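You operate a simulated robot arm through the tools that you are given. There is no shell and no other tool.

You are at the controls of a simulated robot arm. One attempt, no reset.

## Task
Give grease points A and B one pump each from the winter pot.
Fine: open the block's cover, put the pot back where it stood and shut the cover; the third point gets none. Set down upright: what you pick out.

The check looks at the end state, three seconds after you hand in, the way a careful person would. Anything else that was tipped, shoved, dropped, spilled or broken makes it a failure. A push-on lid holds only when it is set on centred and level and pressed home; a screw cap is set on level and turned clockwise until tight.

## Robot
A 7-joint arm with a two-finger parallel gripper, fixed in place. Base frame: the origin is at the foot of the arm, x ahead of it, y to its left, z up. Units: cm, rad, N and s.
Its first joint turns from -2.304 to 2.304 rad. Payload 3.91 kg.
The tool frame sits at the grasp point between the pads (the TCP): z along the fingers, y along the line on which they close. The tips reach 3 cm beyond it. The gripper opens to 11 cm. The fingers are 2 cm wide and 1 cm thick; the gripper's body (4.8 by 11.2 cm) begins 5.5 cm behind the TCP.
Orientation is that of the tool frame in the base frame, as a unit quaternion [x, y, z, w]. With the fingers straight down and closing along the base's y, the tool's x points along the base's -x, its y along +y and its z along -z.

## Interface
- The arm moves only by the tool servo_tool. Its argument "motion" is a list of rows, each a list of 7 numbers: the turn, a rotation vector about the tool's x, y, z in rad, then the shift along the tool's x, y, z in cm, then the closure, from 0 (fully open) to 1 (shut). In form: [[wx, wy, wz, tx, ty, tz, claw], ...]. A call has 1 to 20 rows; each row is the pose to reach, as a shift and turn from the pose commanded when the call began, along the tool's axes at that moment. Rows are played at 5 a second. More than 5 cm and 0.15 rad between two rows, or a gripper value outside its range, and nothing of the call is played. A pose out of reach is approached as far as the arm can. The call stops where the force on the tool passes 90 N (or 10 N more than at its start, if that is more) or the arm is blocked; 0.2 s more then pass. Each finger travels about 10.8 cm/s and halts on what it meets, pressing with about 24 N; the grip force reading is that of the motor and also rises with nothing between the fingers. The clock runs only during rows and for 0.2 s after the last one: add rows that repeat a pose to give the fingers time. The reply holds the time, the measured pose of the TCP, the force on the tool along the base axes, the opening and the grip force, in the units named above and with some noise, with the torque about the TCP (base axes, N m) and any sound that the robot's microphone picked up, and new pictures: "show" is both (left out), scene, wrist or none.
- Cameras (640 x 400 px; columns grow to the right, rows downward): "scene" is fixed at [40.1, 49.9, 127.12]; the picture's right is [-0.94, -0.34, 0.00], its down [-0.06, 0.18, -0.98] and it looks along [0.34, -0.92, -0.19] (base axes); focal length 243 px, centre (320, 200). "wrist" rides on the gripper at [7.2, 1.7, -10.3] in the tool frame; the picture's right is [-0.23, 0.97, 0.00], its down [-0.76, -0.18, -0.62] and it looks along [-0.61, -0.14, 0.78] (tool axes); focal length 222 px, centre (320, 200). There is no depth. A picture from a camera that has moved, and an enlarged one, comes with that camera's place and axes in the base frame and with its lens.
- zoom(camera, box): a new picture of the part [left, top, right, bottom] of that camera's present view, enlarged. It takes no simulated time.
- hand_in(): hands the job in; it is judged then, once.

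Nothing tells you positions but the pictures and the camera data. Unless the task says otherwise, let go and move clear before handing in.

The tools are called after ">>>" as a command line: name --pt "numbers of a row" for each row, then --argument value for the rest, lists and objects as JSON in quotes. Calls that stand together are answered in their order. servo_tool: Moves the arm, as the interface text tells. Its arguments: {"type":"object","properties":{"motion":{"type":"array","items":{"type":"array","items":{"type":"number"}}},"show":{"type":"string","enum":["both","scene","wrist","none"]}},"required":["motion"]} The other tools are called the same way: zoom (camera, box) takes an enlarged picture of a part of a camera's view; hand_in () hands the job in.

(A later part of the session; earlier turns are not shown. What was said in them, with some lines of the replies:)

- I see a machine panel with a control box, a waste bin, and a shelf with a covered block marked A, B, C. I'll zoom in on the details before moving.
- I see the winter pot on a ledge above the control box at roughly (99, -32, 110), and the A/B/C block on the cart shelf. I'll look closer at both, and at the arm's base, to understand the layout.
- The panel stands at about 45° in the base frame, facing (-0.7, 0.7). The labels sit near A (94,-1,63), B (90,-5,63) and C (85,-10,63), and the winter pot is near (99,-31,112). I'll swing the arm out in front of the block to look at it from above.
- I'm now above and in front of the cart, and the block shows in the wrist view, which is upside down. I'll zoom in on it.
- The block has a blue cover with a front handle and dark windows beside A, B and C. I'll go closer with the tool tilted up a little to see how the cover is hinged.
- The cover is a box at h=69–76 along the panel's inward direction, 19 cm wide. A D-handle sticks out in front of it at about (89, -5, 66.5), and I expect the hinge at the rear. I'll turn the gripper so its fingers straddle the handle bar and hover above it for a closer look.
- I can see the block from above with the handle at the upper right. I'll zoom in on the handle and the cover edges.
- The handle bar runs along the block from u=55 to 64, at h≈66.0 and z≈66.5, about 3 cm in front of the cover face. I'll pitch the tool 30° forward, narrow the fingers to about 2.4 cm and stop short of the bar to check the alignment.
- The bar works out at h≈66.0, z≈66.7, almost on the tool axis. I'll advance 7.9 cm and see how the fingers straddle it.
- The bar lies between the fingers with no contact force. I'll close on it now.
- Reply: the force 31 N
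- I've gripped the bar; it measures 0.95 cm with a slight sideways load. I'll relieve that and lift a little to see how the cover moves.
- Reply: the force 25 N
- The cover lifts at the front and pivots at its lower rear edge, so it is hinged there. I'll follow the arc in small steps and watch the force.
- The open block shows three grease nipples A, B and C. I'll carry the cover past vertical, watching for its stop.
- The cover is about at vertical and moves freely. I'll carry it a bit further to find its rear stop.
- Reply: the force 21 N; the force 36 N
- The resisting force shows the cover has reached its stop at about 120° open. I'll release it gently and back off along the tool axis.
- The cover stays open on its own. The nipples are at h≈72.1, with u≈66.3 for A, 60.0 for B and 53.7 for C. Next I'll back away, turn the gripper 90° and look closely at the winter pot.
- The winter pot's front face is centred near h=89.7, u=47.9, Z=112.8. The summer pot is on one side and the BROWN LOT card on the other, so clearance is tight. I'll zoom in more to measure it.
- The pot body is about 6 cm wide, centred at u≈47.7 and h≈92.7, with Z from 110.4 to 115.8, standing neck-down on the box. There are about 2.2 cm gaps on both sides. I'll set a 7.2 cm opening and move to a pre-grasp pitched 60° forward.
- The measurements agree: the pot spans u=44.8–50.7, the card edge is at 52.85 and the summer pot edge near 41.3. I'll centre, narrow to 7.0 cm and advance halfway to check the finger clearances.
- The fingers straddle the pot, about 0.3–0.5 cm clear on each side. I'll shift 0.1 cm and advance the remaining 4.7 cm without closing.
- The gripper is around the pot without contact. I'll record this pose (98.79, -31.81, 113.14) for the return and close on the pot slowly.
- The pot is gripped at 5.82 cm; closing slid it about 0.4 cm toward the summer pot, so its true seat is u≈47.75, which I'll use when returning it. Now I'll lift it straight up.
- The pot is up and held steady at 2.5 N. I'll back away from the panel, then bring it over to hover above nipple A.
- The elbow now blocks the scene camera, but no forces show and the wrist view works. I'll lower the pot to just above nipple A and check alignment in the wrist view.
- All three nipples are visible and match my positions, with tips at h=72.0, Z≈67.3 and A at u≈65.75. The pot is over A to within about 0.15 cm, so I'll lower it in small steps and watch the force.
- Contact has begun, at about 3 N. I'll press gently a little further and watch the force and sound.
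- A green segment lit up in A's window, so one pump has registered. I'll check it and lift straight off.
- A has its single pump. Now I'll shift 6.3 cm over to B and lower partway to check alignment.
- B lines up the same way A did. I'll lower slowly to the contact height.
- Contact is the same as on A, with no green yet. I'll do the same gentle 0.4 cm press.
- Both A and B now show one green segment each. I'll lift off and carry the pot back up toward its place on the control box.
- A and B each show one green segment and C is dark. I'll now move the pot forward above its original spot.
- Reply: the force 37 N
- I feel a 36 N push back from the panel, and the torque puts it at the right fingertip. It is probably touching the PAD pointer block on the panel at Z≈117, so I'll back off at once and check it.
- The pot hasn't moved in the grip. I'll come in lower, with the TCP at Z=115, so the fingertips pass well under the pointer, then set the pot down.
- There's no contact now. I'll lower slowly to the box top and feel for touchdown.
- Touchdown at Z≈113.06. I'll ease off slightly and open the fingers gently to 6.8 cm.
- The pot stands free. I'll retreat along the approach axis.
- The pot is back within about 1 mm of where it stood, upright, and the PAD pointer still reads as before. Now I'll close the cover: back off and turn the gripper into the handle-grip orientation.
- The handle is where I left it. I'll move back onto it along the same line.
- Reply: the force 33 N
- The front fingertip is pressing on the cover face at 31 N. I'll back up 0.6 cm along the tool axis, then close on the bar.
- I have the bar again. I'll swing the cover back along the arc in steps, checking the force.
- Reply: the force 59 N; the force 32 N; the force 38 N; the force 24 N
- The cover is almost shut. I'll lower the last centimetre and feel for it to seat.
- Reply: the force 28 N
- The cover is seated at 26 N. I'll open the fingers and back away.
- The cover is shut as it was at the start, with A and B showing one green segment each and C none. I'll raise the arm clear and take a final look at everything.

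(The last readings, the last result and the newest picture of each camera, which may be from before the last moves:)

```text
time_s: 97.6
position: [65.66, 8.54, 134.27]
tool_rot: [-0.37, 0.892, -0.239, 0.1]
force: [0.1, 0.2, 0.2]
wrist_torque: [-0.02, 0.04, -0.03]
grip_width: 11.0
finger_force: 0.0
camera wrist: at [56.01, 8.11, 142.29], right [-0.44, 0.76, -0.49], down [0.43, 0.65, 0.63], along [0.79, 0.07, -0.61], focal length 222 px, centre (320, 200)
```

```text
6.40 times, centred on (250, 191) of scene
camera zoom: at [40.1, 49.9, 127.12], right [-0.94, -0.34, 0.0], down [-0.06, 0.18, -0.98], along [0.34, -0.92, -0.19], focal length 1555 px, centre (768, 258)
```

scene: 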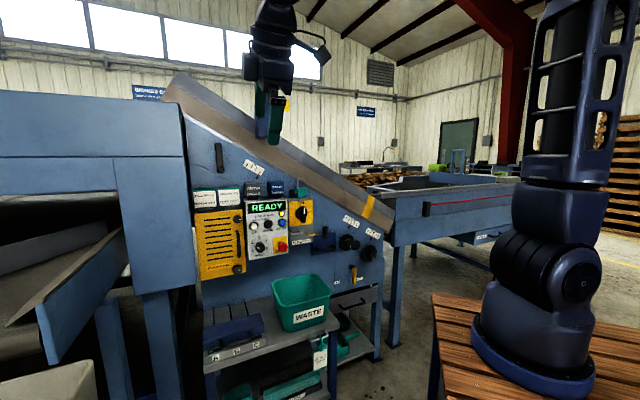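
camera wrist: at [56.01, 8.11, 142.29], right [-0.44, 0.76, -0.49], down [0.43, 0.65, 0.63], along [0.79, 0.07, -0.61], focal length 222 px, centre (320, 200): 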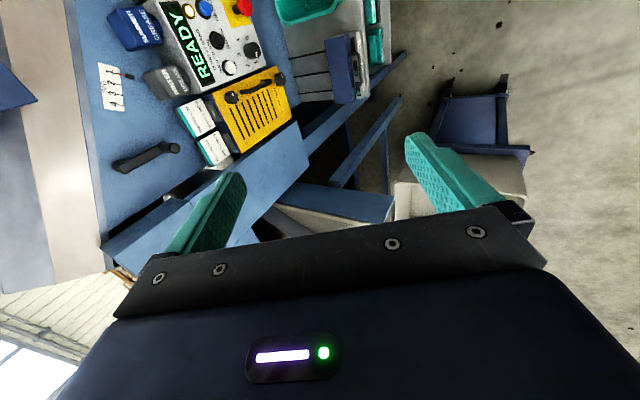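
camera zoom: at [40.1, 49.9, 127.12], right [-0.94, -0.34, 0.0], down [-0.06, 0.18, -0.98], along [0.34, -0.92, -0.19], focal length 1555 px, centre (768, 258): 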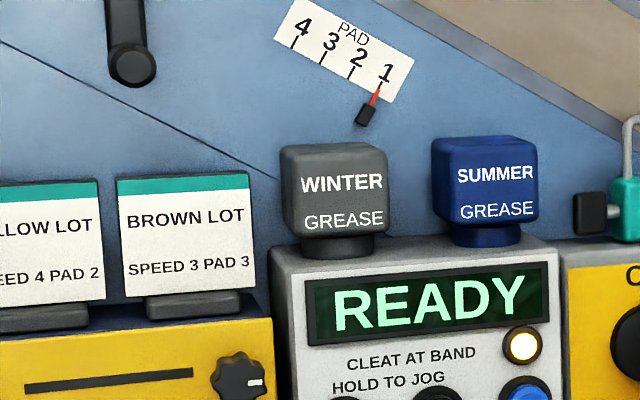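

The winter pot is upright in its place, the cover is shut, A and B have one pump each and C has none. The PAD pointer and the other controls look just as they did at the start and the arm is clear, so I'm handing in.

>>> hand_in

```text
The job is handed in.
```

Grease points A and B each got one pump from the winter pot, and C got none. The block's indicators show one green segment at A, one at B and none at C.

- **Cover:** I opened it to its stop for the greasing and shut it again. It looks the same as at the start.
- **Pot:** It is back upright on the control box, within about 1 mm of where it stood in the scene view.
- **Contact on the way back:** While I was returning the pot, a fingertip pressed on the panel at about 36 N, most likely on the PAD pointer block. I backed off and came in lower. The pointer still reads 1, as before, and I saw no change to anything else on the panel.

The gripper was empty and the arm clear of everything when I handed in.
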